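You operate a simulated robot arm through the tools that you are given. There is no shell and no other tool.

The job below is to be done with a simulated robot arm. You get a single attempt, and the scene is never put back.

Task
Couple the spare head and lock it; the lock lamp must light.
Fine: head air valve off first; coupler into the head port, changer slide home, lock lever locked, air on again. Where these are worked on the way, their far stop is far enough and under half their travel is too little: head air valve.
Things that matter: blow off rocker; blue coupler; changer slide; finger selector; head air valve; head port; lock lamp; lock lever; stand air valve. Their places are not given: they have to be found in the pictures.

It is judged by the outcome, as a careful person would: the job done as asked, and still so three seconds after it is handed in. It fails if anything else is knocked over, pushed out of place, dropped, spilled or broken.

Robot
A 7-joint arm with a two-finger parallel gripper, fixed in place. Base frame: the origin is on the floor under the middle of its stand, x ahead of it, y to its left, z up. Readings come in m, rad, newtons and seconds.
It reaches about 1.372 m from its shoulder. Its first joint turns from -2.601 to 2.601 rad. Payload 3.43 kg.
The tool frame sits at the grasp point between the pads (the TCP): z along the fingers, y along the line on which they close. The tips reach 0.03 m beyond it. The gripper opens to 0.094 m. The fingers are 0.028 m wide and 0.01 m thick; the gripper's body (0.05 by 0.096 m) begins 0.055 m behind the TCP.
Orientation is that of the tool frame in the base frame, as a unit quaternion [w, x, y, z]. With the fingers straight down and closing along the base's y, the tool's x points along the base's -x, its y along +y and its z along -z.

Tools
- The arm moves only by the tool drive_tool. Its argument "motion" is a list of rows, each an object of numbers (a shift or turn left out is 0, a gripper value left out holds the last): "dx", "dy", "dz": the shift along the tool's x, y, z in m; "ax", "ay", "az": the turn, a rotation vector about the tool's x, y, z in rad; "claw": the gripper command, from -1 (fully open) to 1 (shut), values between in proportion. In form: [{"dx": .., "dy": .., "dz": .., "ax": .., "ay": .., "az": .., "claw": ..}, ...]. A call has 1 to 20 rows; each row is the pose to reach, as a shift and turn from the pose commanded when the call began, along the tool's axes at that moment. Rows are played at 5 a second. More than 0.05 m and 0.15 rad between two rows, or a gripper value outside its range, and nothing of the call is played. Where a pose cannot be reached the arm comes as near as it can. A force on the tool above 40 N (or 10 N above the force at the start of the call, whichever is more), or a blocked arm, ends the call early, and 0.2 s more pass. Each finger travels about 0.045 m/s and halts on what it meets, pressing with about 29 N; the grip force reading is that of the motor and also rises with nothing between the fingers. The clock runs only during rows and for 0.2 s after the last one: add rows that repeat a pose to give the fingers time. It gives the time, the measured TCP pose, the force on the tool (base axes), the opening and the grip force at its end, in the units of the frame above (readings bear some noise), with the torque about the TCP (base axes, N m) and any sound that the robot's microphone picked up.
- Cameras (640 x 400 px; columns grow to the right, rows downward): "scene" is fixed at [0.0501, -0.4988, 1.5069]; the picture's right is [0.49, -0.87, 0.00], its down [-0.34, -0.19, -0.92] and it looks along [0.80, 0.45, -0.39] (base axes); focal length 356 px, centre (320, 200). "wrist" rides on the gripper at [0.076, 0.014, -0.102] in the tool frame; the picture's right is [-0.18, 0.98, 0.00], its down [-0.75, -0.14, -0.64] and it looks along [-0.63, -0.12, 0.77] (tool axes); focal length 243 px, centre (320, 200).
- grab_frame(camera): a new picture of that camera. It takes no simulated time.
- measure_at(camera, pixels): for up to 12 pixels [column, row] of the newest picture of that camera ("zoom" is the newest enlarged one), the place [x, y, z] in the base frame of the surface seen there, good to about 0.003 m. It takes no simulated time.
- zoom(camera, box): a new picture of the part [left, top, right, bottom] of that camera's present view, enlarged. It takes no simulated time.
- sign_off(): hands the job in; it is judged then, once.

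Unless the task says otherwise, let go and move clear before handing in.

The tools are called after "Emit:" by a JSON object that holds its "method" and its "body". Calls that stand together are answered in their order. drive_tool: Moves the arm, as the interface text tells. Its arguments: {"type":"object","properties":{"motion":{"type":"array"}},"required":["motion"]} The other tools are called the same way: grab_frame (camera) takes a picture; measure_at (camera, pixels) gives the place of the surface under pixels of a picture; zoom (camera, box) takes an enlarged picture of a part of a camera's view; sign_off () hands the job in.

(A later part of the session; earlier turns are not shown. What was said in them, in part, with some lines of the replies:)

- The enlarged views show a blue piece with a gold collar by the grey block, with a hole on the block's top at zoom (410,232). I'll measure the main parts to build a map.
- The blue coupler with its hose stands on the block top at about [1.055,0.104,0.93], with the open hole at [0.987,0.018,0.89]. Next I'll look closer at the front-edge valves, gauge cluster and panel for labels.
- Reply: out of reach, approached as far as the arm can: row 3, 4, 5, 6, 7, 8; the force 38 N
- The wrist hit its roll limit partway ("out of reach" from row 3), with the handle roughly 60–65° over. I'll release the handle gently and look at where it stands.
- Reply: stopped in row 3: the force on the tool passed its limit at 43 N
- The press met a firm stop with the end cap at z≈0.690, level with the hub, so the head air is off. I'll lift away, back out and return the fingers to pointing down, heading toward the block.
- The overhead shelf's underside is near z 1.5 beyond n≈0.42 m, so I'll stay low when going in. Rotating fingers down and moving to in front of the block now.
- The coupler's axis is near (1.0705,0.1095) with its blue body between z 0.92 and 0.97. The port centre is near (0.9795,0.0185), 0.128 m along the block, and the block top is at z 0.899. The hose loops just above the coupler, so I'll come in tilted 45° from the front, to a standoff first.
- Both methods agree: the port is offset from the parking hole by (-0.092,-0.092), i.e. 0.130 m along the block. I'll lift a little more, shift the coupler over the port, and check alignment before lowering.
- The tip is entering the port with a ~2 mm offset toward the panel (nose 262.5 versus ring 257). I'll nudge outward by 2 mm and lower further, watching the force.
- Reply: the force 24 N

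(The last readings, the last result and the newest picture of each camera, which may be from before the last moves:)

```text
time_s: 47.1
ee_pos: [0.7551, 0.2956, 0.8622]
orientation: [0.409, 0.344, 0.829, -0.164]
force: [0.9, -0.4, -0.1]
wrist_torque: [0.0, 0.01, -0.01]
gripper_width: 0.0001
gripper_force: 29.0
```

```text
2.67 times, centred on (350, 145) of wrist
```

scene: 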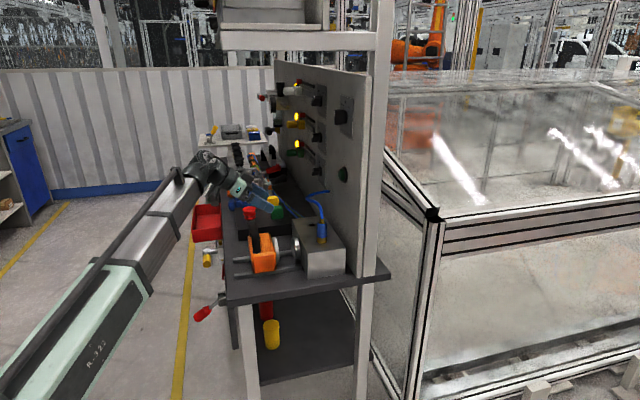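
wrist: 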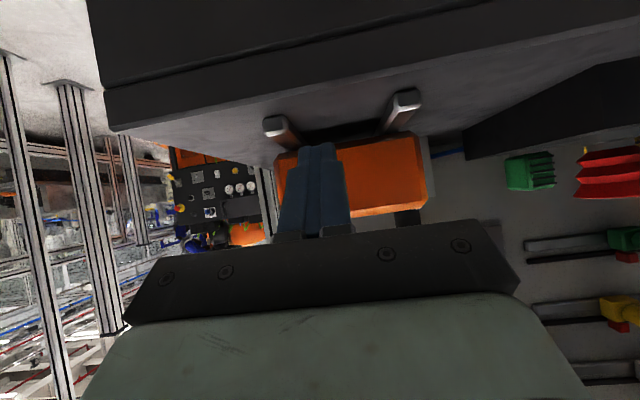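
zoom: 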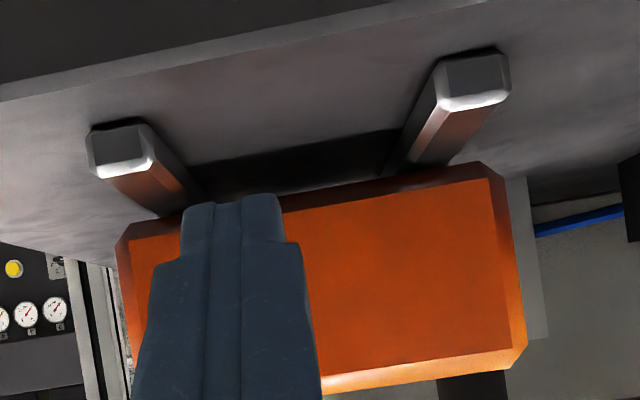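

The slide's true middle is at u≈0.76 (rails at 0.710 and 0.809), front face at n=-0.4385. I'll shift 17 mm along and push the face inward gradually.

Emit:
{"method": "drive_tool", "body": {"motion": [{"dx": 0.0, "dy": 0.017, "dz": 0.0, "claw": 1}, {"dx": -0.0245, "dy": 0.0168, "dz": 0.0316}, {"dx": -0.0459, "dy": 0.0166, "dz": 0.0593}, {"dx": -0.052, "dy": 0.0165, "dz": 0.0672}, {"dx": -0.0581, "dy": 0.0165, "dz": 0.0751}, {"dx": -0.0643, "dy": 0.0164, "dz": 0.083}, {"dx": -0.0704, "dy": 0.0163, "dz": 0.0909}, {"dx": -0.0765, "dy": 0.0163, "dz": 0.0988}, {"dx": -0.0765, "dy": 0.0163, "dz": 0.0988}]}}

Emit:
{"method": "zoom", "body": {"camera": "scene", "box": [200, 190, 340, 300]}}

Emit:
{"method": "grab_frame", "body": {"camera": "wrist"}}

```text
time_s: 49.1
ee_pos: [0.858, 0.2177, 0.8593]
orientation: [0.409, 0.344, 0.829, -0.164]
force: [-0.8, 0.4, 1.2]
wrist_torque: [-0.01, -0.01, 0.07]
gripper_width: 0.0
gripper_force: 29.2
```

```text
3.64 times, centred on (270, 245) of scene
```

zoom: 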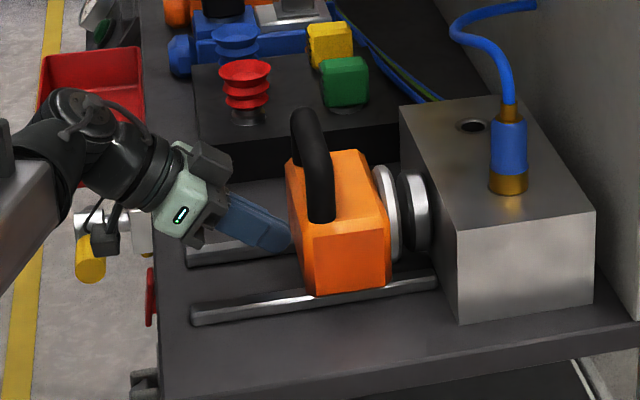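

```text
taken
```

wrist: 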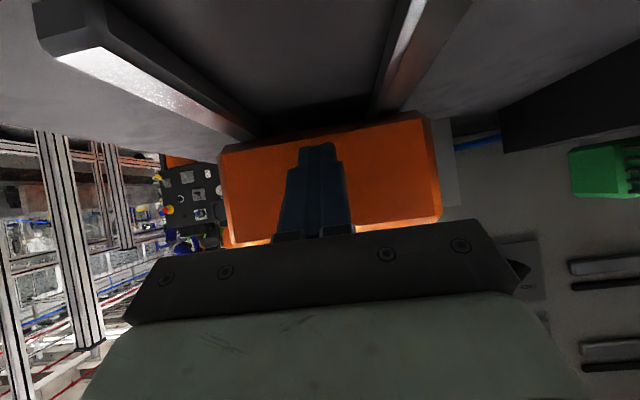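

The slide moves easily and the disc gap is now about a centimetre. I'll keep pushing until it comes up against the head.

Emit:
{"method": "drive_tool", "body": {"motion": [{"dx": -0.0037, "dy": 0.0, "dz": 0.0047, "claw": 1}, {"dx": -0.0073, "dy": 0.0, "dz": 0.0095}, {"dx": -0.011, "dy": 0.0, "dz": 0.0142}, {"dx": -0.0147, "dy": 0.0, "dz": 0.019}, {"dx": -0.0184, "dy": 0.0, "dz": 0.0237}, {"dx": -0.0214, "dy": 0.0, "dz": 0.0277}, {"dx": -0.0245, "dy": 0.0, "dz": 0.0316}, {"dx": -0.0245, "dy": 0.0, "dz": 0.0316}]}}

Emit:
{"method": "zoom", "body": {"camera": "scene", "box": [220, 200, 340, 290]}}

Emit:
{"method": "grab_frame", "body": {"camera": "scene"}}

```text
time_s: 50.6
ee_pos: [0.8782, 0.1961, 0.8594]
orientation: [0.407, 0.344, 0.831, -0.163]
force: [-10.2, 10.0, 5.4]
wrist_torque: [-0.07, 0.03, -0.05]
gripper_width: 0.0
gripper_force: 29.5
stopped in row 7: the force on the tool passed its limit at 48 N (the readings are from after the stop); the commanded pose is now the measured one
```

```text
4.44 times, centred on (280, 245) of scene
```

zoom: 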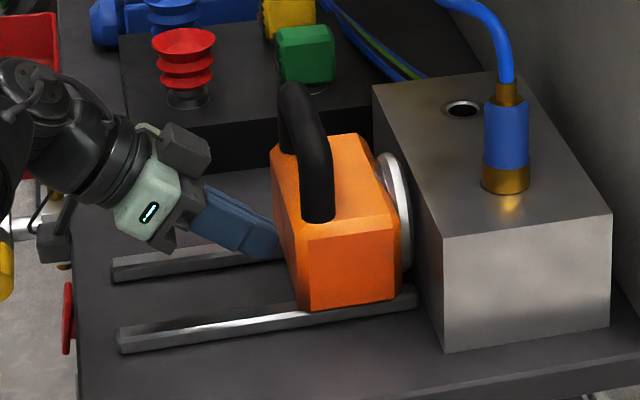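

```text
taken
```

scene: 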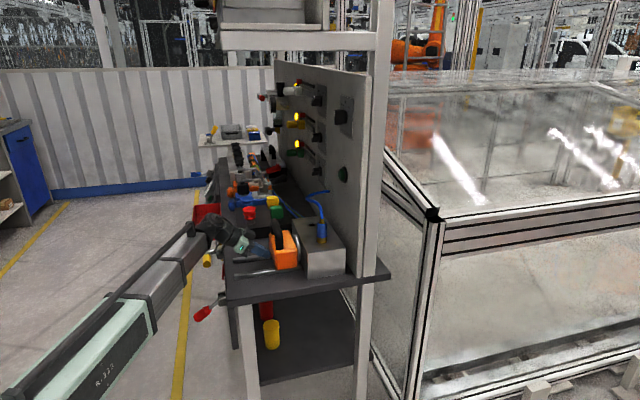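

The slide stopped hard against the head (48 N) with the discs mated, so it is home. I'll back straight off and drop down a little to look at the red lock lever.

Emit:
{"method": "drive_tool", "body": {"motion": [{"dx": 0.0245, "dy": 0.0002, "dz": -0.0316}, {"dx": 0.049, "dy": 0.0005, "dz": -0.0632}, {"dx": 0.0735, "dy": 0.0007, "dz": -0.0949}, {"dx": 0.0979, "dy": 0.001, "dz": -0.1265}, {"dx": 0.1224, "dy": 0.0012, "dz": -0.1581}, {"dx": 0.1469, "dy": 0.0014, "dz": -0.1897}, {"dx": 0.1714, "dy": 0.0017, "dz": -0.2214}, {"dx": 0.1836, "dy": 0.0018, "dz": -0.2372}, {"dx": 0.2152, "dy": 0.0014, "dz": -0.2127}, {"dx": 0.2469, "dy": 0.001, "dz": -0.1882}, {"dx": 0.2627, "dy": 0.0008, "dz": -0.176}, {"dx": 0.2627, "dy": 0.0008, "dz": -0.176}]}}

Emit:
{"method": "grab_frame", "body": {"camera": "wrist"}}

Emit:
{"method": "zoom", "body": {"camera": "scene", "box": [180, 200, 340, 330]}}

```text
time_s: 53.2
ee_pos: [0.6656, 0.4075, 0.7599]
orientation: [0.407, 0.343, 0.831, -0.162]
force: [0.7, -0.3, 0.0]
wrist_torque: [0.03, 0.0, 0.01]
gripper_width: 0.0002
gripper_force: 28.7
```

```text
taken
```

wrist: 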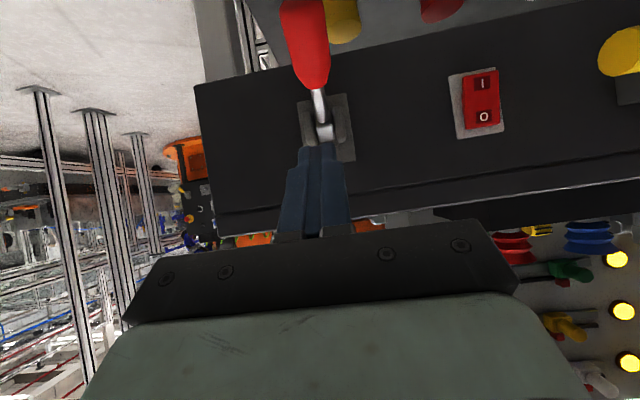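

```text
3.08 times, centred on (260, 265) of scene
```

zoom: 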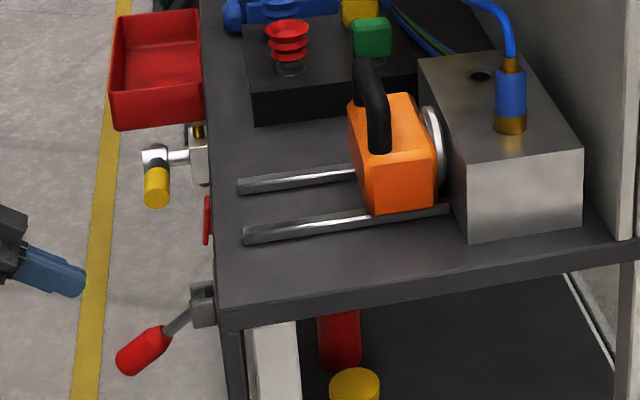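

The lever is visible at wrist (310,50) and scene. I'll measure its handle, shaft and clevis.

Emit:
{"method": "zoom", "body": {"camera": "wrist", "box": [230, 0, 430, 160]}}

Emit:
{"method": "measure_at", "body": {"camera": "wrist", "pixels": [[300, 15], [305, 40], [310, 70], [318, 100], [325, 132], [345, 120], [305, 120], [290, 20], [325, 20]]}}

Emit:
{"method": "zoom", "body": {"camera": "scene", "box": [196, 280, 244, 325]}}

```text
2.50 times, centred on (330, 80) of wrist
```

zoom: 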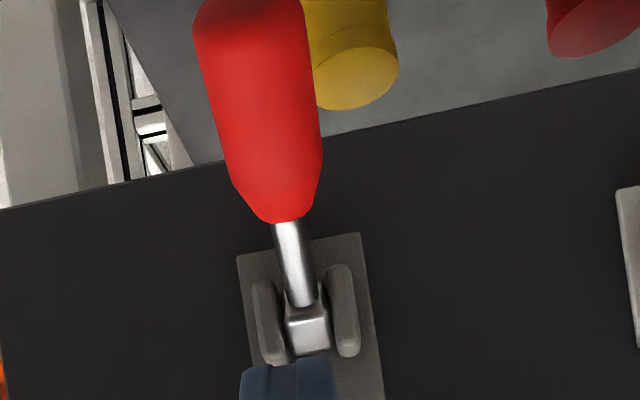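

```text
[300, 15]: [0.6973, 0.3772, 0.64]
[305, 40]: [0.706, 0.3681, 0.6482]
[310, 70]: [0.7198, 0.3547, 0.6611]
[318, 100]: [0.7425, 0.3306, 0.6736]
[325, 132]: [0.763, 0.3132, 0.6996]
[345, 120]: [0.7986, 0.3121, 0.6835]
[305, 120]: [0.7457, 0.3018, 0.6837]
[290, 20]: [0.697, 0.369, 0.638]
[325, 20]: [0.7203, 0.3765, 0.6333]
```

```text
8.89 times, centred on (220, 302) of scene
```

zoom: 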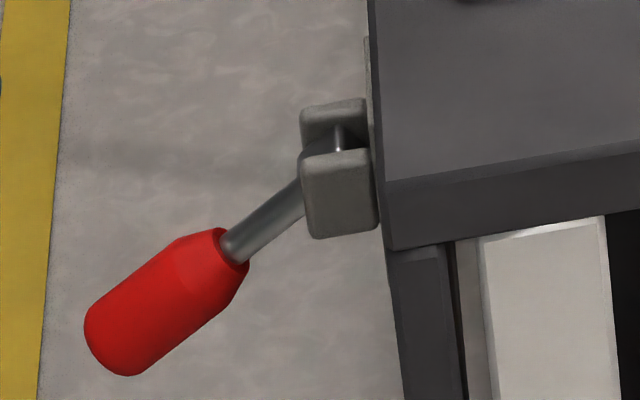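

The handle's axis runs at u≈0.760 from the clevis near (n=-0.322, z=0.684), drooping about 33°, thickness ~0.036. I'll open the fingers, come down and straddle the red grip at about r=0.09.

Emit:
{"method": "drive_tool", "body": {"motion": [{"dx": 0.02, "dy": 0.0005, "dz": 0.0155, "claw": -1}, {"dx": 0.04, "dy": 0.0005, "dz": 0.031}, {"dx": 0.0601, "dy": 0.0005, "dz": 0.0465}, {"dx": 0.0601, "dy": 0.0005, "dz": 0.0465}, {"dx": 0.0601, "dy": 0.0005, "dz": 0.0765}, {"dx": 0.0601, "dy": 0.0005, "dz": 0.1015}, {"dx": 0.0601, "dy": 0.0005, "dz": 0.1265}, {"dx": 0.0601, "dy": 0.0005, "dz": 0.1265}]}}

Emit:
{"method": "grab_frame", "body": {"camera": "wrist"}}

Emit:
{"method": "zoom", "body": {"camera": "scene", "box": [170, 260, 260, 340]}}

```text
time_s: 55.0
ee_pos: [0.7132, 0.3662, 0.6368]
orientation: [0.407, 0.342, 0.831, -0.161]
force: [0.0, -0.3, 0.4]
wrist_torque: [0.01, 0.0, -0.02]
gripper_width: 0.0942
gripper_force: 0.0
```

```text
taken
```

wrist: 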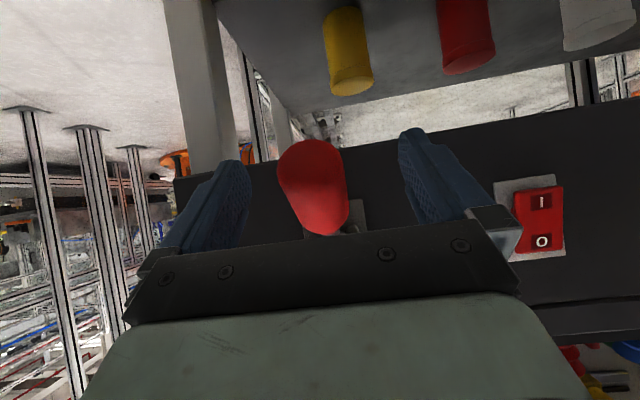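

```text
5.00 times, centred on (215, 300) of scene
```

zoom: 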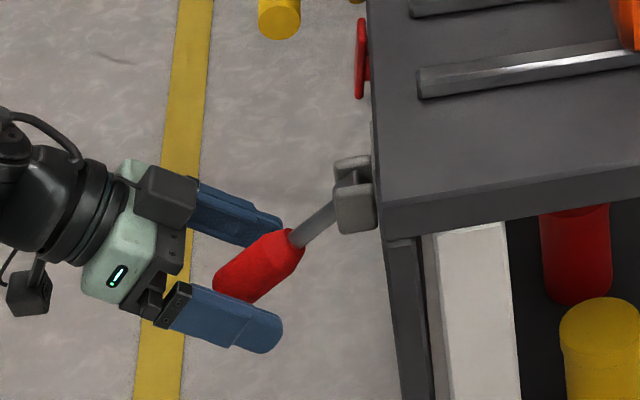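

The red grip is centred between the fingers. Closing on it.

Emit:
{"method": "drive_tool", "body": {"motion": [{"claw": 0.0}, {"claw": 0.3}, {"claw": 0.5}, {"claw": 0.5}, {"claw": 0.5}, {"claw": 0.5}]}}

```text
time_s: 56.4
ee_pos: [0.7113, 0.3641, 0.6375]
orientation: [0.405, 0.345, 0.831, -0.165]
force: [-23.7, -22.1, -6.1]
wrist_torque: [0.16, 0.17, 0.63]
gripper_width: 0.0382
gripper_force: 45.0
```

The grip closed but there is a 32 N sideways load, meaning the tool is ~3 mm too far toward +u. I'll relieve that first.

Emit:
{"method": "drive_tool", "body": {"motion": [{"dy": -0.0015, "claw": 0.5}, {"dy": -0.003}, {"dy": -0.003}]}}

```text
time_s: 57.2
ee_pos: [0.7106, 0.3628, 0.6374]
orientation: [0.407, 0.344, 0.831, -0.161]
force: [-22.8, 0.1, 9.0]
wrist_torque: [-0.27, 0.3, -0.31]
gripper_width: 0.038
gripper_force: 45.2
```

Emit:
{"method": "drive_tool", "body": {"motion": [{"dx": 0.0006, "dy": -0.001, "dz": -0.0008, "claw": 0.5}, {"dx": 0.0012, "dy": -0.002, "dz": -0.0016}, {"dx": 0.0012, "dy": -0.002, "dz": -0.0016}]}}

Emit:
{"method": "grab_frame", "body": {"camera": "wrist"}}

```text
time_s: 58.0
ee_pos: [0.7114, 0.3629, 0.6367]
orientation: [0.41, 0.341, 0.831, -0.159]
force: [20.1, 11.7, 32.9]
wrist_torque: [0.47, -0.05, -0.14]
gripper_width: 0.0383
gripper_force: 45.3
```

```text
taken
```

wrist: 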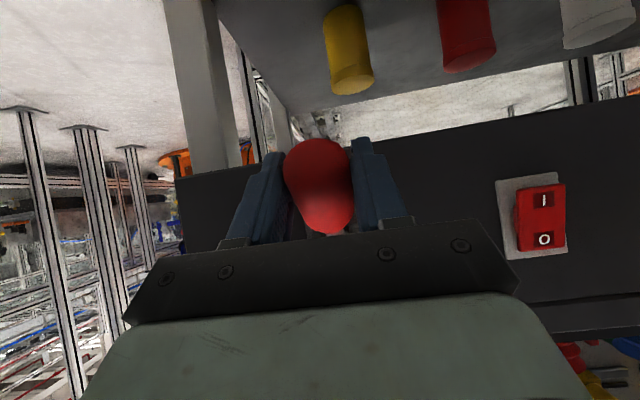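

Small residual loads from the rigid grip remain, mostly upward, which lifting will relieve. I'll start swinging the lever up along its arc in small steps.

Emit:
{"method": "drive_tool", "body": {"motion": [{"dx": -0.0021, "dy": 0.001, "dz": -0.0047, "claw": 0.5}, {"dx": -0.0043, "dy": 0.001, "dz": -0.0095}, {"dx": -0.0071, "dy": 0.001, "dz": -0.0142}, {"dx": -0.0099, "dy": 0.001, "dz": -0.0189}, {"dx": -0.0099, "dy": 0.001, "dz": -0.0189}]}}

Emit:
{"method": "zoom", "body": {"camera": "scene", "box": [170, 260, 260, 340]}}

```text
time_s: 59.2
ee_pos: [0.7019, 0.371, 0.6518]
orientation: [0.407, 0.341, 0.832, -0.159]
force: [34.8, 9.6, -1.7]
wrist_torque: [0.41, 0.34, -0.12]
gripper_width: 0.0379
gripper_force: 44.9
```

```text
5.00 times, centred on (215, 300) of scene
```

zoom: 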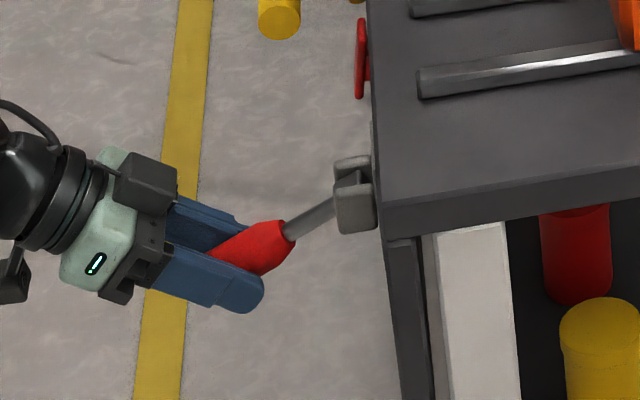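

The lever is swinging up (now about -20°). I'll keep following the arc upward with a small +u relief.

Emit:
{"method": "drive_tool", "body": {"motion": [{"dx": -0.0059, "dy": 0.0015, "dz": -0.0021, "claw": 0.5}, {"dx": -0.0109, "dy": 0.0018, "dz": -0.0072}, {"dx": -0.0158, "dy": 0.0018, "dz": -0.0122}, {"dx": -0.0214, "dy": 0.0018, "dz": -0.018}, {"dx": -0.0267, "dy": 0.0018, "dz": -0.0227}, {"dx": -0.0267, "dy": 0.0018, "dz": -0.0227}]}}

Emit:
{"method": "zoom", "body": {"camera": "scene", "box": [170, 260, 260, 340]}}

Emit:
{"method": "zoom", "body": {"camera": "scene", "box": [325, 150, 365, 200]}}

```text
time_s: 60.0
ee_pos: [0.6999, 0.3743, 0.6696]
orientation: [0.402, 0.343, 0.834, -0.158]
force: [-3.5, 5.3, -1.2]
wrist_torque: [-0.21, -0.01, -0.1]
gripper_width: 0.0362
gripper_force: 45.0
stopped in row 3: the force on the tool passed its limit at 48 N (the readings are from after the stop); the commanded pose is now the measured one
```

```text
5.00 times, centred on (215, 300) of scene
```

zoom: 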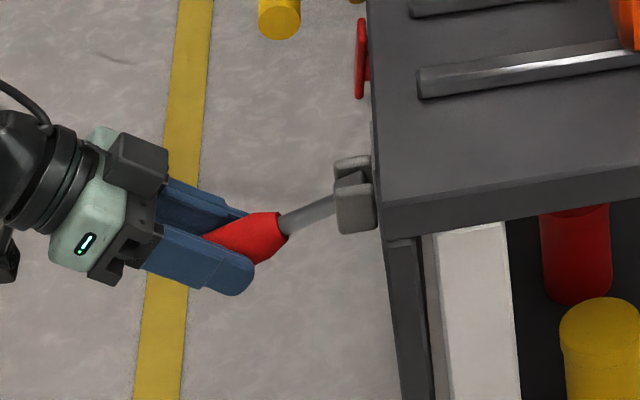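

```text
8.00 times, centred on (345, 175) of scene
```

zoom: 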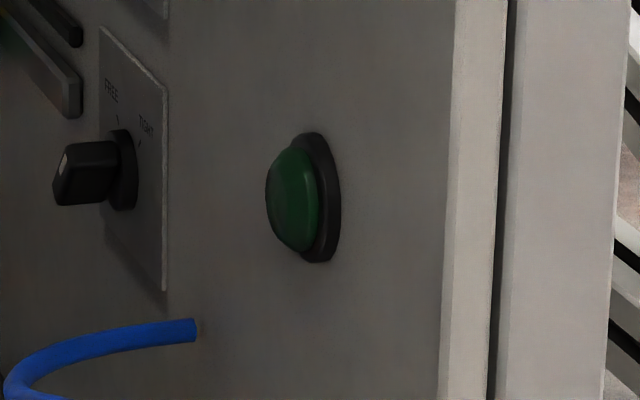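

The rigid grip tripped the force limit even though the lever moved (now roughly -20°). Pushing it up from underneath with closed fingers will be gentler, so I'll release and back out.

Emit:
{"method": "drive_tool", "body": {"motion": [{"claw": 0.0}, {"claw": -0.5}, {"claw": -1}, {"claw": -1}, {"dz": -0.03, "claw": -1}, {"dz": -0.06}, {"dz": -0.09}, {"dz": -0.11}, {"dz": -0.11}]}}

Emit:
{"method": "grab_frame", "body": {"camera": "wrist"}}

Emit:
{"method": "zoom", "body": {"camera": "scene", "box": [170, 260, 260, 340]}}

```text
time_s: 62.0
ee_pos: [0.6356, 0.4329, 0.7365]
orientation: [0.401, 0.344, 0.834, -0.159]
force: [0.5, -0.4, -0.2]
wrist_torque: [0.01, 0.0, -0.04]
gripper_width: 0.0938
gripper_force: 0.0
```

```text
taken
```

wrist: 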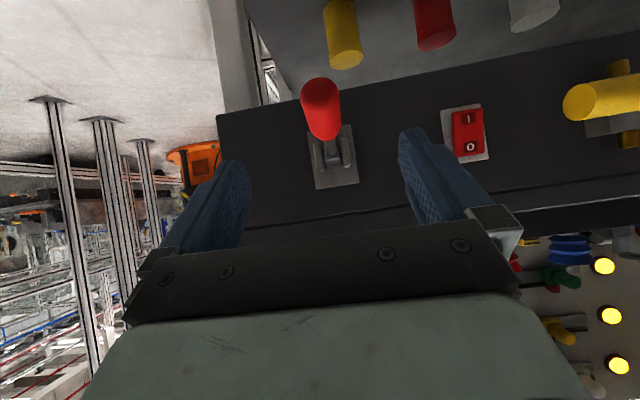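

```text
5.00 times, centred on (215, 300) of scene
```

zoom: 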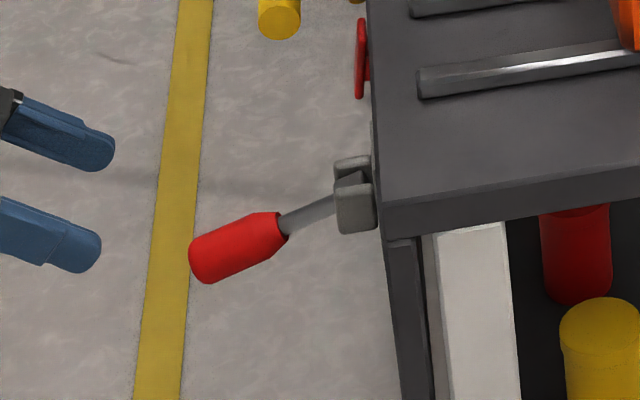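

The lever stayed where I left it. I'll measure its present line so I can get the fingers under it.

Emit:
{"method": "zoom", "body": {"camera": "wrist", "box": [260, 50, 420, 200]}}

Emit:
{"method": "measure_at", "body": {"camera": "wrist", "pixels": [[322, 85], [323, 105], [325, 125], [327, 138], [310, 105], [337, 105], [317, 160], [345, 150]]}}

Emit:
{"method": "measure_at", "body": {"camera": "scene", "pixels": [[190, 312], [195, 310], [200, 308], [205, 305], [212, 303], [222, 301]]}}

```text
2.67 times, centred on (340, 125) of wrist
```

zoom: 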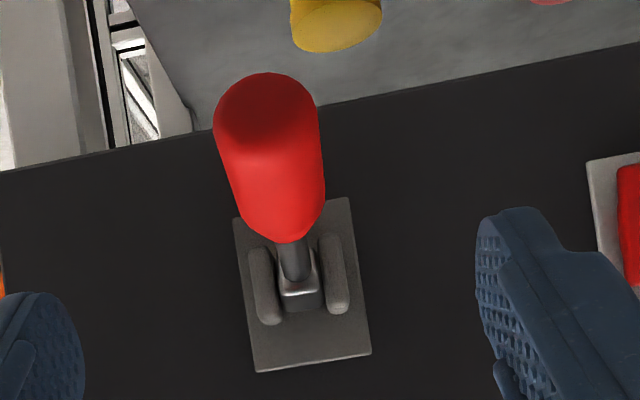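

```text
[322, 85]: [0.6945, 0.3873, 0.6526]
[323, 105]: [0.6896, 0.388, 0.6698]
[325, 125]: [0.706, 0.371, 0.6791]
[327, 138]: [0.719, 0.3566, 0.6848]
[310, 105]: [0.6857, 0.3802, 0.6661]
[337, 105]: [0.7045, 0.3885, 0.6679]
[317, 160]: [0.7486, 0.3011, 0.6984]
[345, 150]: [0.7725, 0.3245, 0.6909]
```

```text
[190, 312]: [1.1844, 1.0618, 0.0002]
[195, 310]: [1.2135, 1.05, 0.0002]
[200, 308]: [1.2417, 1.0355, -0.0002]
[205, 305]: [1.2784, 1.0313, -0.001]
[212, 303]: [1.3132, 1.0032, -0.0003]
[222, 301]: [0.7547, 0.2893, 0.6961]
```

The lever sits at about -19° with its end near n=-0.215, underside z≈0.632. I'll close the fingers, drop below it and come in underneath.

Emit:
{"method": "drive_tool", "body": {"motion": [{"dx": 0.0, "dy": 0.0056, "dz": 0.0, "claw": 1}, {"dx": 0.0335, "dy": 0.0056, "dz": 0.027, "claw": 1}, {"dx": 0.0669, "dy": 0.0056, "dz": 0.054}, {"dx": 0.1, "dy": 0.0056, "dz": 0.0807}, {"dx": 0.1, "dy": 0.0056, "dz": 0.0807}, {"dx": 0.0812, "dy": 0.0056, "dz": 0.104}, {"dx": 0.0623, "dy": 0.0056, "dz": 0.1274}, {"dx": 0.0623, "dy": 0.0056, "dz": 0.1274}]}}

Emit:
{"method": "zoom", "body": {"camera": "scene", "box": [170, 260, 260, 340]}}

Emit:
{"method": "grab_frame", "body": {"camera": "wrist"}}

```text
time_s: 63.8
ee_pos: [0.6869, 0.3968, 0.6094]
orientation: [0.403, 0.343, 0.834, -0.159]
force: [-0.6, 0.4, -1.1]
wrist_torque: [0.03, 0.01, 0.02]
gripper_width: 0.0
gripper_force: 28.8
```

```text
5.00 times, centred on (215, 300) of scene
```

zoom: 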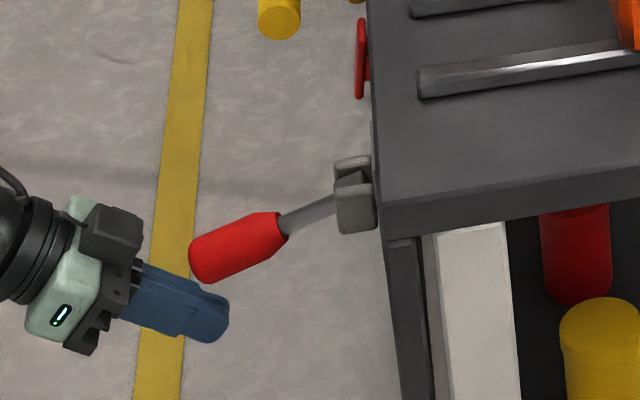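

```text
taken
```

wrist: 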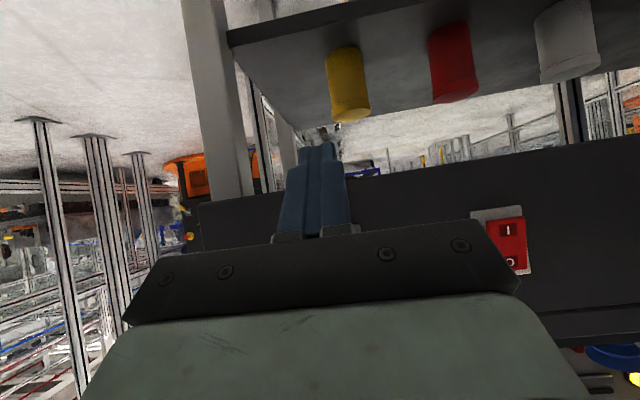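

The fingers are beneath the red grip with no contact force. I'll push straight up in small steps.

Emit:
{"method": "drive_tool", "body": {"motion": [{"dx": -0.0093, "dy": -0.004, "dz": -0.0075, "claw": 1}, {"dx": -0.0187, "dy": -0.004, "dz": -0.0151}, {"dx": -0.028, "dy": -0.004, "dz": -0.0226}, {"dx": -0.0358, "dy": -0.004, "dz": -0.0289}, {"dx": -0.0436, "dy": -0.004, "dz": -0.0352}, {"dx": -0.0513, "dy": -0.004, "dz": -0.0414}, {"dx": -0.0591, "dy": -0.004, "dz": -0.0477}, {"dx": -0.0669, "dy": -0.004, "dz": -0.054}, {"dx": -0.0669, "dy": -0.004, "dz": -0.054}]}}

Emit:
{"method": "zoom", "body": {"camera": "scene", "box": [170, 260, 260, 340]}}

Emit:
{"method": "zoom", "body": {"camera": "scene", "box": [325, 150, 365, 200]}}

```text
time_s: 64.7
ee_pos: [0.6796, 0.3978, 0.6428]
orientation: [0.398, 0.344, 0.836, -0.157]
force: [-2.8, 5.5, -2.3]
wrist_torque: [-0.05, 0.04, -0.02]
gripper_width: 0.0
gripper_force: 29.1
stopped in row 4: the force on the tool passed its limit at 46 N (the readings are from after the stop); the commanded pose is now the measured one
```

```text
5.00 times, centred on (215, 300) of scene
```

zoom: 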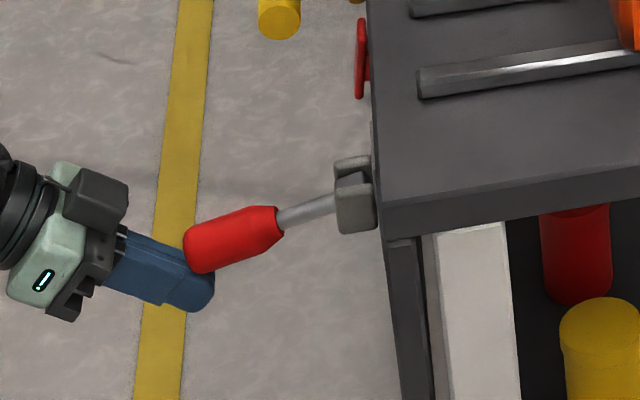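

```text
8.00 times, centred on (345, 175) of scene
```

zoom: 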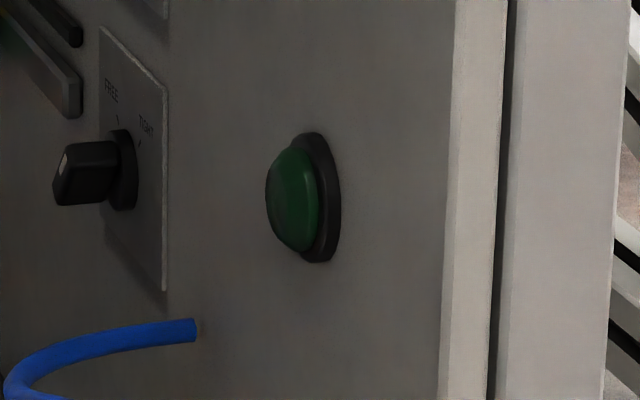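

The lever needs real torque: the slanted finger face was pushing inefficiently (46 N). I'll back off and level the fingers so I can push perpendicular at the handle's end.

Emit:
{"method": "drive_tool", "body": {"motion": [{"dx": 0.0204, "dy": 0.0, "dz": -0.0092, "claw": 1}, {"dx": 0.0549, "dy": 0.0, "dz": -0.0197}, {"dx": 0.0549, "dy": 0.0, "dz": -0.0197, "ay": -0.115}, {"dx": 0.0549, "dy": 0.0, "dz": -0.0197, "ay": -0.23}, {"dx": 0.0549, "dy": 0.0, "dz": -0.0197, "ay": -0.345}, {"dx": 0.0549, "dy": 0.0, "dz": -0.0197, "ay": -0.46}, {"dx": 0.0549, "dy": 0.0, "dz": -0.0197, "ay": -0.575}, {"dx": 0.0549, "dy": 0.0, "dz": -0.0197, "ay": -0.68}, {"dx": 0.0549, "dy": 0.0, "dz": -0.0197, "ay": -0.68}]}}

Emit:
{"method": "zoom", "body": {"camera": "scene", "box": [150, 250, 260, 340]}}

```text
time_s: 66.7
ee_pos: [0.6453, 0.4325, 0.6143]
orientation: [0.654, 0.272, 0.655, -0.262]
force: [-0.1, -0.2, -0.4]
wrist_torque: [0.0, 0.0, -0.01]
gripper_width: 0.0
gripper_force: 29.0
```

```text
4.44 times, centred on (205, 295) of scene
```

zoom: 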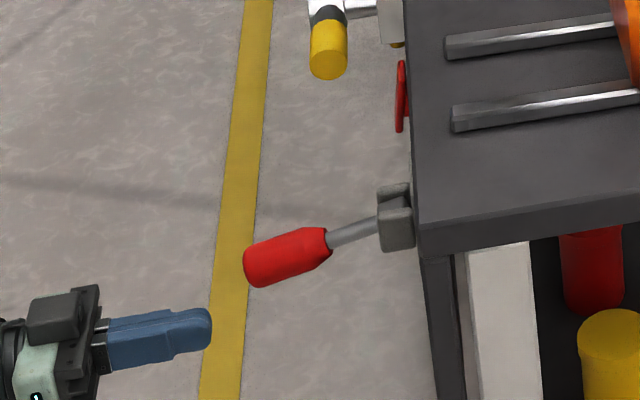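

The fingers are level and in front of the lever. I'll slide in underneath and push up.

Emit:
{"method": "drive_tool", "body": {"motion": [{"dx": 0.004, "dz": 0.028, "claw": 1}, {"dx": 0.004, "dz": 0.056}, {"dx": -0.008, "dz": 0.056}, {"dx": -0.016, "dz": 0.056}, {"dx": -0.023, "dz": 0.056}, {"dx": -0.03, "dz": 0.056}, {"dx": -0.037, "dz": 0.056}, {"dx": -0.044, "dz": 0.056}, {"dx": -0.051, "dz": 0.056}, {"dx": -0.051, "dz": 0.056}]}}

Emit:
{"method": "zoom", "body": {"camera": "scene", "box": [150, 250, 260, 340]}}

Emit:
{"method": "zoom", "body": {"camera": "scene", "box": [325, 150, 365, 200]}}

```text
time_s: 68.9
ee_pos: [0.6844, 0.3916, 0.6657]
orientation: [0.654, 0.271, 0.656, -0.262]
force: [-0.3, 0.2, -0.1]
wrist_torque: [0.04, 0.01, 0.02]
gripper_width: 0.0001
gripper_force: 29.6
```

```text
4.44 times, centred on (205, 295) of scene
```

zoom: 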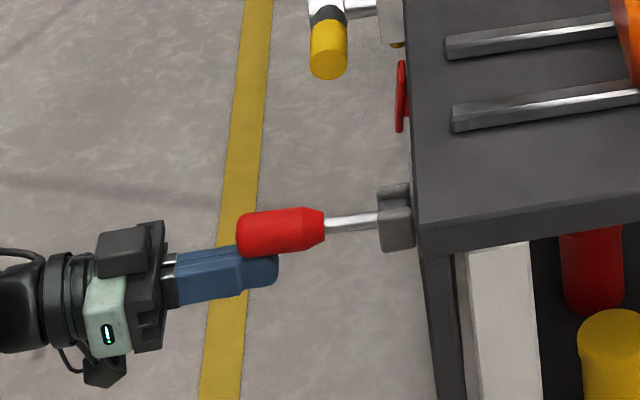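

```text
8.00 times, centred on (345, 175) of scene
```

zoom: 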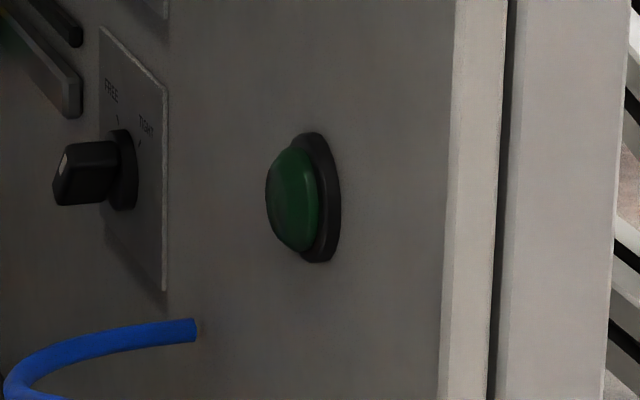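

The lever is now about level and moving with little force. Continuing upward.

Emit:
{"method": "drive_tool", "body": {"motion": [{"dx": -0.008, "dz": 0.0, "claw": 1}, {"dx": -0.016, "dz": 0.001}, {"dx": -0.023, "dz": 0.003}, {"dx": -0.03, "dz": 0.005}, {"dx": -0.037, "dz": 0.007}, {"dx": -0.043, "dz": 0.009}, {"dx": -0.05, "dz": 0.011}, {"dx": -0.05, "dz": 0.011}]}}

Emit:
{"method": "zoom", "body": {"camera": "scene", "box": [150, 250, 260, 340]}}

Emit:
{"method": "zoom", "body": {"camera": "scene", "box": [325, 150, 365, 200]}}

```text
time_s: 70.7
ee_pos: [0.6921, 0.3841, 0.713]
orientation: [0.653, 0.272, 0.656, -0.263]
force: [-4.1, 0.8, -9.7]
wrist_torque: [0.2, 0.09, 0.02]
gripper_width: 0.0
gripper_force: 29.2
```

```text
4.44 times, centred on (205, 295) of scene
```

zoom: 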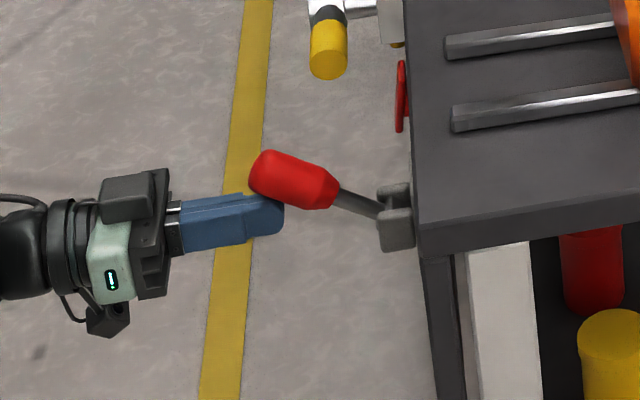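

```text
8.00 times, centred on (345, 175) of scene
```

zoom: 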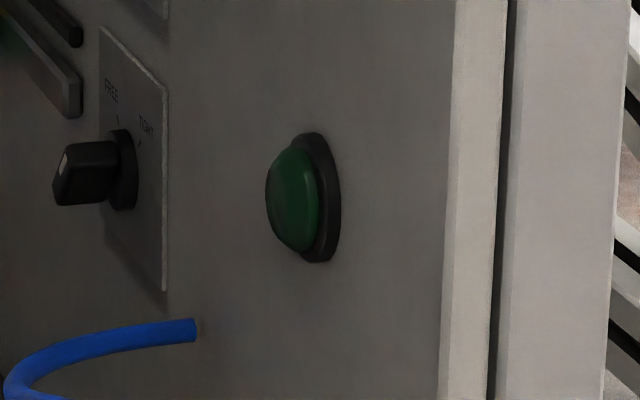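

The lever is about 30° above level with a light 10 N load, not yet at a stop. I'll keep following it upward and inward.

Emit:
{"method": "drive_tool", "body": {"motion": [{"dx": -0.005, "dz": 0.001, "claw": 1}, {"dx": -0.01, "dz": 0.003}, {"dx": -0.015, "dz": 0.007}, {"dx": -0.02, "dz": 0.011}, {"dx": -0.025, "dz": 0.016}, {"dx": -0.025, "dz": 0.016}]}}

Emit:
{"method": "zoom", "body": {"camera": "scene", "box": [150, 250, 260, 340]}}

Emit:
{"method": "zoom", "body": {"camera": "scene", "box": [325, 150, 365, 200]}}

```text
time_s: 71.1
ee_pos: [0.6929, 0.3839, 0.713]
orientation: [0.65, 0.272, 0.659, -0.262]
force: [-1.9, 4.9, -3.7]
wrist_torque: [-0.02, 0.12, -0.02]
gripper_width: 0.0002
gripper_force: 28.8
stopped in row 2: the force on the tool passed its limit at 48 N (the readings are from after the stop); the commanded pose is now the measured one
```

```text
4.44 times, centred on (205, 295) of scene
```

zoom: 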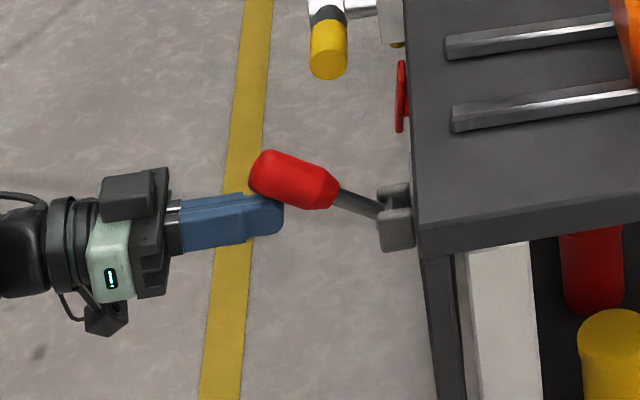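

```text
8.00 times, centred on (345, 175) of scene
```

zoom: 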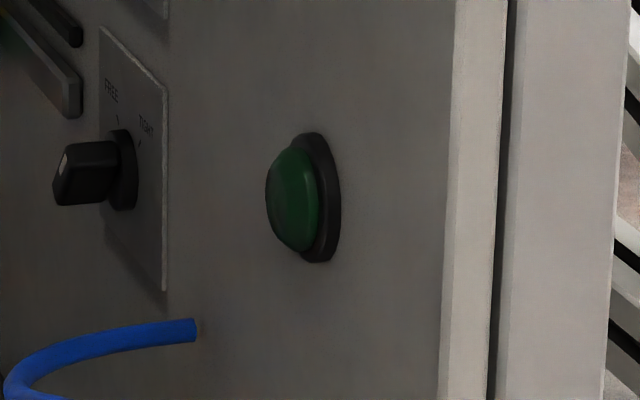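

That's a hard stop (48 N, no movement) at about +32°, the mirror of its starting droop, so the lever is fully over to the locked side. I'll withdraw downward and outward, then move along to the air valve.

Emit:
{"method": "drive_tool", "body": {"motion": [{"dx": 0.01, "claw": 1}, {"dx": 0.02, "dz": -0.03}, {"dx": 0.02, "dz": -0.06}, {"dx": 0.02, "dz": -0.09}, {"dx": 0.02, "dz": -0.12}, {"dx": 0.03, "dy": 0.045, "dz": -0.12}, {"dx": 0.04, "dy": 0.09, "dz": -0.12}, {"dx": 0.05, "dy": 0.135, "dz": -0.12}, {"dx": 0.06, "dy": 0.18, "dz": -0.12}, {"dx": 0.068, "dy": 0.225, "dz": -0.12}, {"dx": 0.068, "dy": 0.267, "dz": -0.12}, {"dx": 0.068, "dy": 0.267, "dz": -0.12}]}}

Emit:
{"method": "grab_frame", "body": {"camera": "scene"}}

Emit:
{"method": "zoom", "body": {"camera": "scene", "box": [170, 210, 270, 330]}}

Emit:
{"method": "grab_frame", "body": {"camera": "wrist"}}

```text
time_s: 73.7
ee_pos: [0.7908, 0.6584, 0.6504]
orientation: [0.65, 0.272, 0.66, -0.261]
force: [-0.2, -0.7, 0.2]
wrist_torque: [0.01, 0.0, -0.05]
gripper_width: 0.0
gripper_force: 29.1
```

```text
taken
```

scene: 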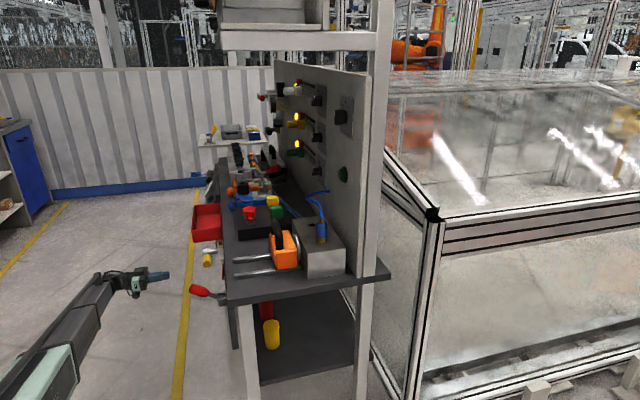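

```text
3.33 times, centred on (220, 270) of scene
```

zoom: 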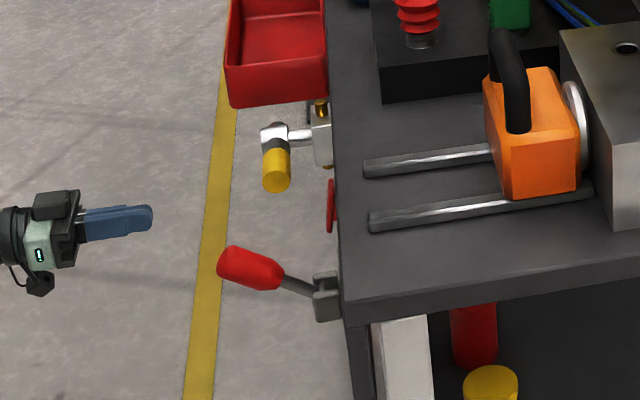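

```text
taken
```

wrist: 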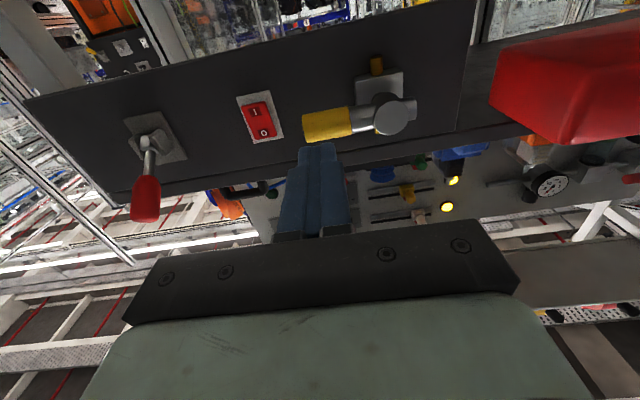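

The lever stays up and the rocker is untouched. The valve handle is horizontal at wrist (330,120); I'll slide the level fingers in just beneath it.

Emit:
{"method": "drive_tool", "body": {"motion": [{"dx": 0.006, "dy": 0.003, "claw": 1}, {"dx": 0.005, "dy": 0.003, "dz": 0.045}, {"dx": 0.004, "dy": 0.003, "dz": 0.09}, {"dx": 0.003, "dy": 0.003, "dz": 0.135}, {"dx": 0.002, "dy": 0.003, "dz": 0.172}, {"dx": 0.002, "dy": 0.003, "dz": 0.172}]}}

Emit:
{"method": "zoom", "body": {"camera": "scene", "box": [160, 210, 260, 280]}}

Emit:
{"method": "grab_frame", "body": {"camera": "wrist"}}

```text
time_s: 75.1
ee_pos: [0.9141, 0.542, 0.6442]
orientation: [0.65, 0.273, 0.659, -0.262]
force: [-0.7, 1.2, 0.2]
wrist_torque: [-0.01, -0.01, 0.0]
gripper_width: 0.0
gripper_force: 29.4
```

```text
5.71 times, centred on (210, 245) of scene
```

zoom: 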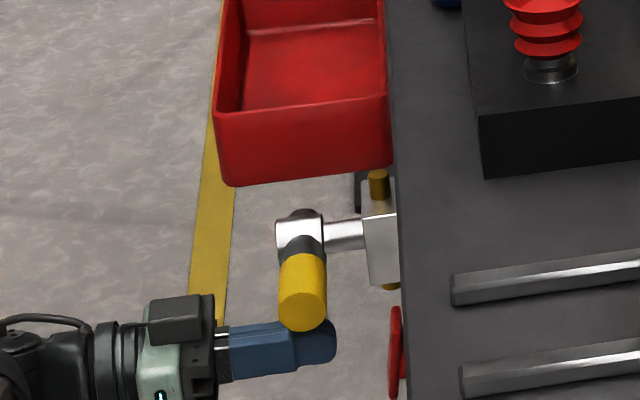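

```text
taken
```

wrist: 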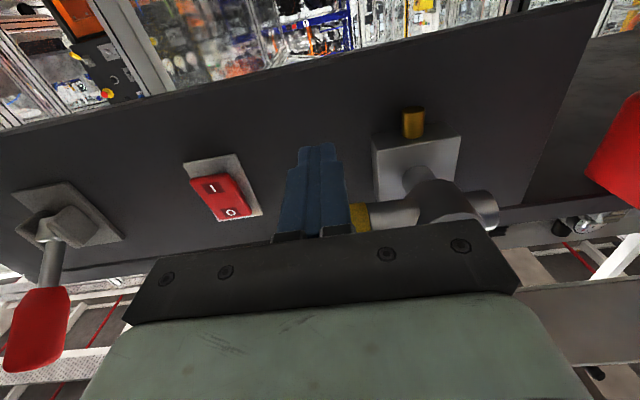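

The fingers sit right under the yellow grip. I'll sweep it up along its arc to about 45° first.

Emit:
{"method": "drive_tool", "body": {"motion": [{"dx": -0.01, "dy": -0.001, "claw": 1}, {"dx": -0.02, "dy": -0.004}, {"dx": -0.031, "dy": -0.0073}, {"dx": -0.041, "dy": -0.0082}, {"dx": -0.0504, "dy": -0.0091}, {"dx": -0.0605, "dy": -0.0071}, {"dx": -0.0706, "dy": -0.0051}, {"dx": -0.0706, "dy": -0.0051}]}}

Emit:
{"method": "zoom", "body": {"camera": "scene", "box": [160, 210, 260, 280]}}

Emit:
{"method": "grab_frame", "body": {"camera": "wrist"}}

```text
time_s: 76.9
ee_pos: [0.9142, 0.5369, 0.7153]
orientation: [0.649, 0.273, 0.66, -0.262]
force: [-1.0, 0.1, 0.1]
wrist_torque: [-0.02, 0.06, 0.03]
gripper_width: 0.0
gripper_force: 28.8
```

```text
5.71 times, centred on (210, 245) of scene
```

zoom: 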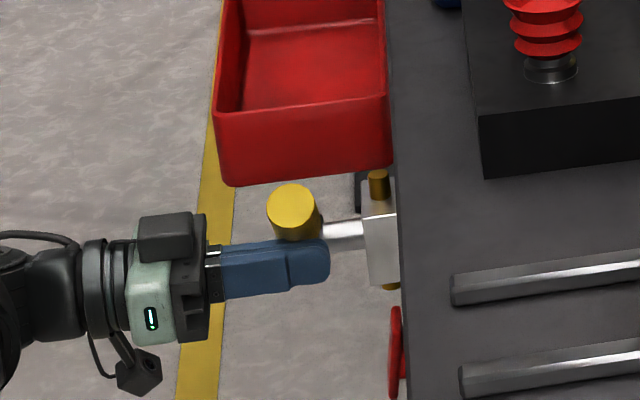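

```text
taken
```

wrist: 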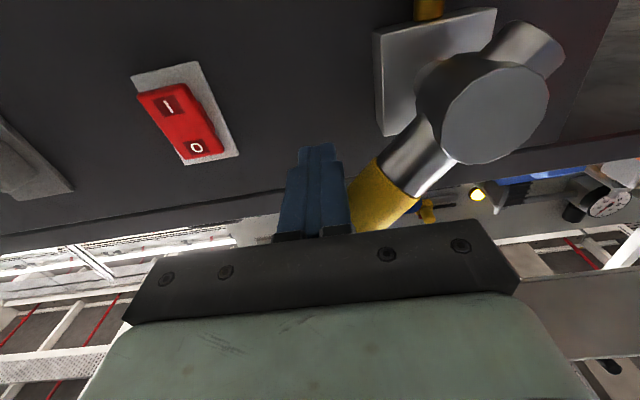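

The handle is at about 45°. Continuing the sweep to upright.

Emit:
{"method": "drive_tool", "body": {"motion": [{"dx": -0.0095, "dy": 0.004, "claw": 1}, {"dx": -0.0185, "dy": 0.0085}, {"dx": -0.027, "dy": 0.016}, {"dx": -0.0342, "dy": 0.0244}, {"dx": -0.04, "dy": 0.034}, {"dx": -0.0447, "dy": 0.0415}, {"dx": -0.0447, "dy": 0.046}, {"dx": -0.0447, "dy": 0.046}]}}

Emit:
{"method": "zoom", "body": {"camera": "scene", "box": [160, 210, 260, 280]}}

Emit:
{"method": "grab_frame", "body": {"camera": "wrist"}}

Emit:
{"method": "zoom", "body": {"camera": "scene", "box": [305, 150, 365, 250]}}

```text
time_s: 78.7
ee_pos: [0.946, 0.5674, 0.7601]
orientation: [0.65, 0.273, 0.66, -0.261]
force: [0.1, 0.4, 0.3]
wrist_torque: [0.03, 0.03, -0.04]
gripper_width: 0.0
gripper_force: 28.3
```

```text
5.71 times, centred on (210, 245) of scene
```

zoom: 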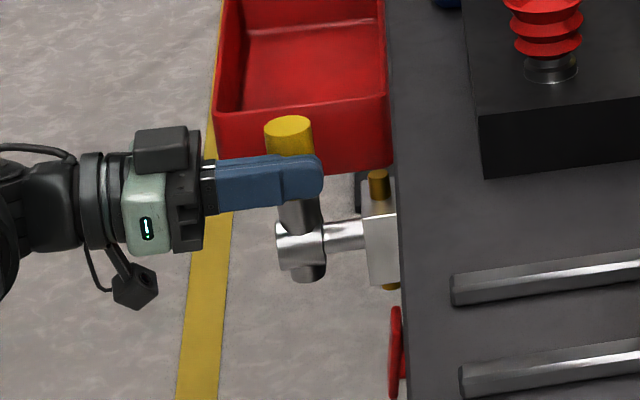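

```text
taken
```

wrist: 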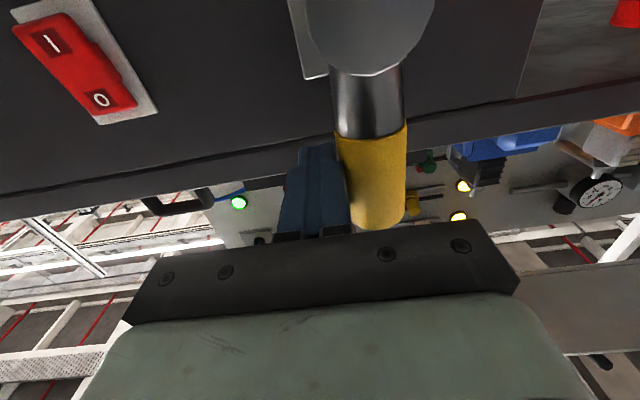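

```text
4.00 times, centred on (335, 200) of scene
```

zoom: 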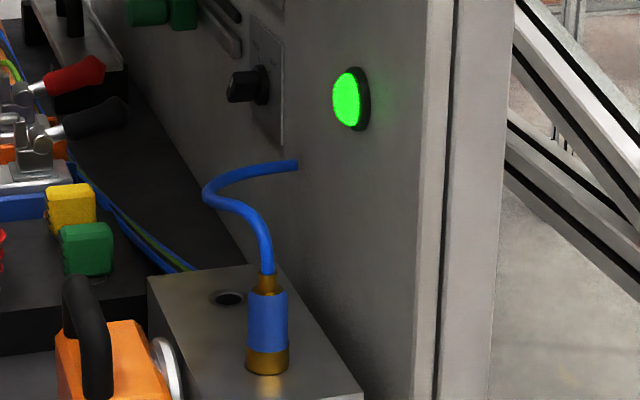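

The lock lamp is lit bright green and the handle is upright. I'll nudge it gently to confirm it's at its on-stop, then withdraw.

Emit:
{"method": "drive_tool", "body": {"motion": [{"dy": 0.002, "claw": 1}, {"dy": 0.004}, {"dy": 0.006}, {"dy": 0.006}]}}

Emit:
{"method": "zoom", "body": {"camera": "scene", "box": [160, 210, 260, 280]}}

```text
time_s: 79.9
ee_pos: [0.9476, 0.5685, 0.7607]
orientation: [0.648, 0.276, 0.658, -0.265]
force: [-9.1, -4.5, 0.1]
wrist_torque: [0.09, -0.16, -0.01]
gripper_width: 0.0
gripper_force: 28.7
stopped in row 4: the force on the tool passed its limit at 41 N (the readings are from after the stop); the commanded pose is now the measured one
```

```text
5.71 times, centred on (210, 245) of scene
```

zoom: 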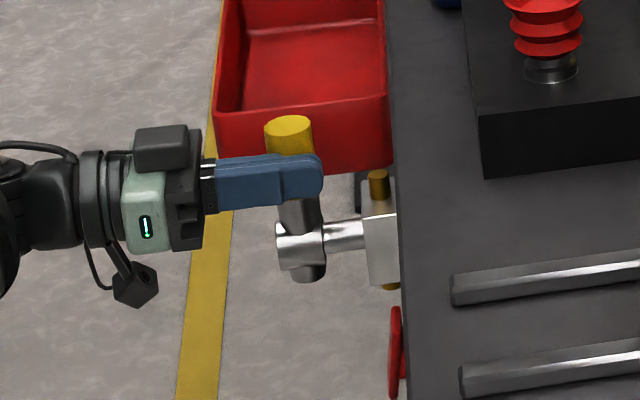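

The handle is hard against its on-stop (41 N, no movement). I'll ease off sideways and back straight out, clear of everything, then recheck the lamp and parts.

Emit:
{"method": "drive_tool", "body": {"motion": [{"dy": -0.01}, {"dy": -0.012, "dz": -0.04}, {"dy": -0.012, "dz": -0.08}, {"dy": -0.012, "dz": -0.12}, {"dy": -0.012, "dz": -0.16}, {"dy": -0.012, "dz": -0.2}, {"dx": -0.04, "dy": -0.012, "dz": -0.22}, {"dx": -0.08, "dy": -0.012, "dz": -0.22}, {"dx": -0.12, "dy": -0.012, "dz": -0.22}, {"dx": -0.12, "dy": -0.012, "dz": -0.22}, {"dx": -0.12, "dy": -0.012, "dz": -0.22}]}}

Emit:
{"method": "grab_frame", "body": {"camera": "scene"}}

Emit:
{"method": "zoom", "body": {"camera": "scene", "box": [180, 150, 380, 330]}}

Emit:
{"method": "zoom", "body": {"camera": "scene", "box": [250, 200, 350, 285]}}

```text
time_s: 82.3
ee_pos: [0.7865, 0.7172, 0.8844]
orientation: [0.648, 0.276, 0.659, -0.265]
force: [0.8, -0.5, -0.3]
wrist_torque: [0.03, -0.03, 0.0]
gripper_width: 0.0001
gripper_force: 28.7
```

```text
taken
```

scene: 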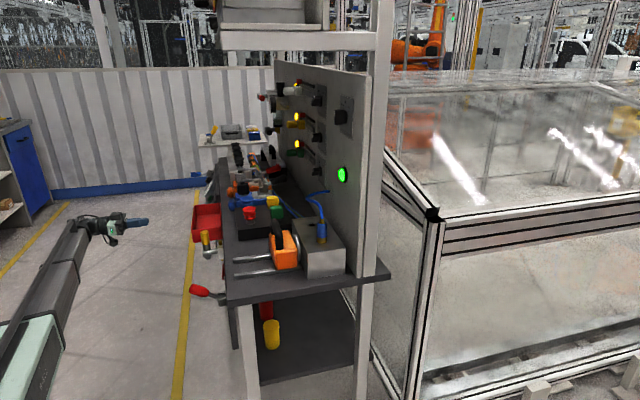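

```text
2.22 times, centred on (280, 240) of scene
```

zoom: 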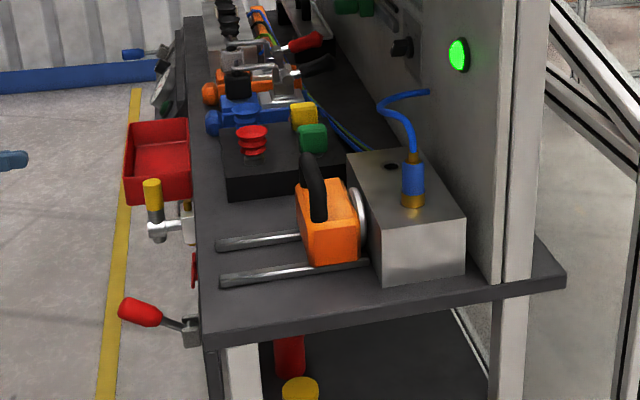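

```text
4.71 times, centred on (300, 242) of scene
```

zoom: 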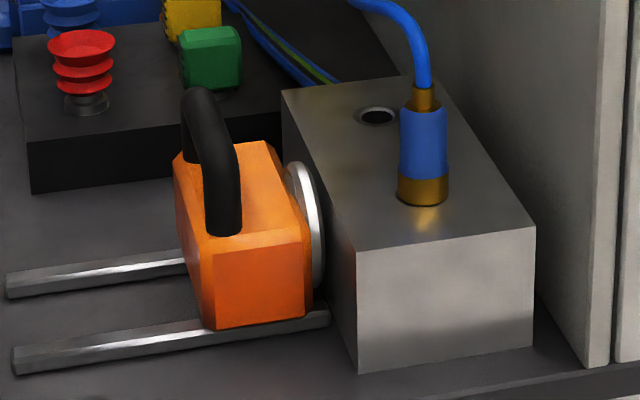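

The lamp at scene (342,174) glows green, with the coupler seated, slide home, lever up and valve upright. I'll hold for about three seconds to confirm it stays so.

Emit:
{"method": "drive_tool", "body": {"motion": [{"claw": 0.5}, {"claw": 0.0}, {"claw": 0.0}, {"claw": 0.0}, {"claw": 0.0}, {"claw": 0.0}, {"claw": 0.0}, {"claw": 0.0}, {"claw": 0.0}, {"claw": 0.0}, {"claw": 0.0}, {"claw": 0.0}, {"claw": 0.0}, {"claw": 0.0}, {"claw": 0.0}, {"claw": 0.0}]}}

Emit:
{"method": "zoom", "body": {"camera": "scene", "box": [180, 150, 380, 330]}}

```text
time_s: 85.7
ee_pos: [0.7859, 0.7174, 0.8842]
orientation: [0.648, 0.276, 0.658, -0.266]
force: [0.4, 0.6, 0.0]
wrist_torque: [0.02, 0.0, 0.02]
gripper_width: 0.047
gripper_force: 0.0
```

```text
2.22 times, centred on (280, 240) of scene
```

zoom: 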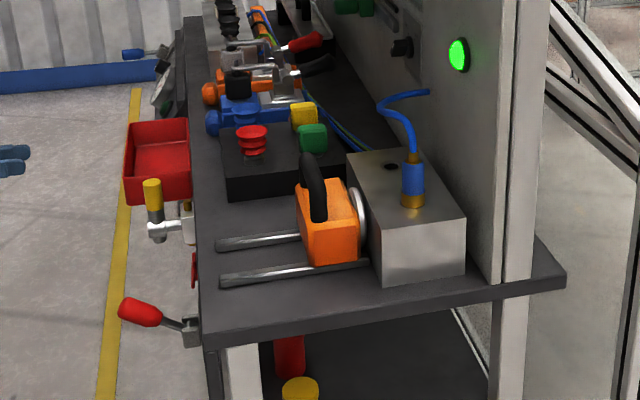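

After more than three seconds the lamp is still green, and the coupler, slide, lever and valve are all where I left them. Nothing else has moved and the arm is clear, so I'm handing the job in.

Emit:
{"method": "sign_off", "body": {}}

```text
The job is handed in.
```

The spare head is coupled and locked, and the lock lamp is lit green. It was still lit after a hold of just over three seconds before I handed the job in.

1. **Air off:** I turned the head air valve (yellow handle on the bench front) to its off stop before touching anything else. I took it to be the head valve because the other valve, on the air unit, is far out of reach.
2. **Coupler:** I lifted the blue coupler out of its parking hole and pressed it into the head port until its collar sat flush.
3. **Slide:** I pushed the changer slide in until it stopped hard against the head.
4. **Lock lever:** I raised the red lever to its upper stop. My first try, gripping it, hit the force limit, so I pushed it up from underneath instead. It has stayed up.
5. **Air on:** I turned the head air valve back to its on stop, and the lock lamp came on.

The finger selector, blow-off rocker and stand air valve were not touched. The last pictures show nothing else moved, and the arm is clear of the bench.
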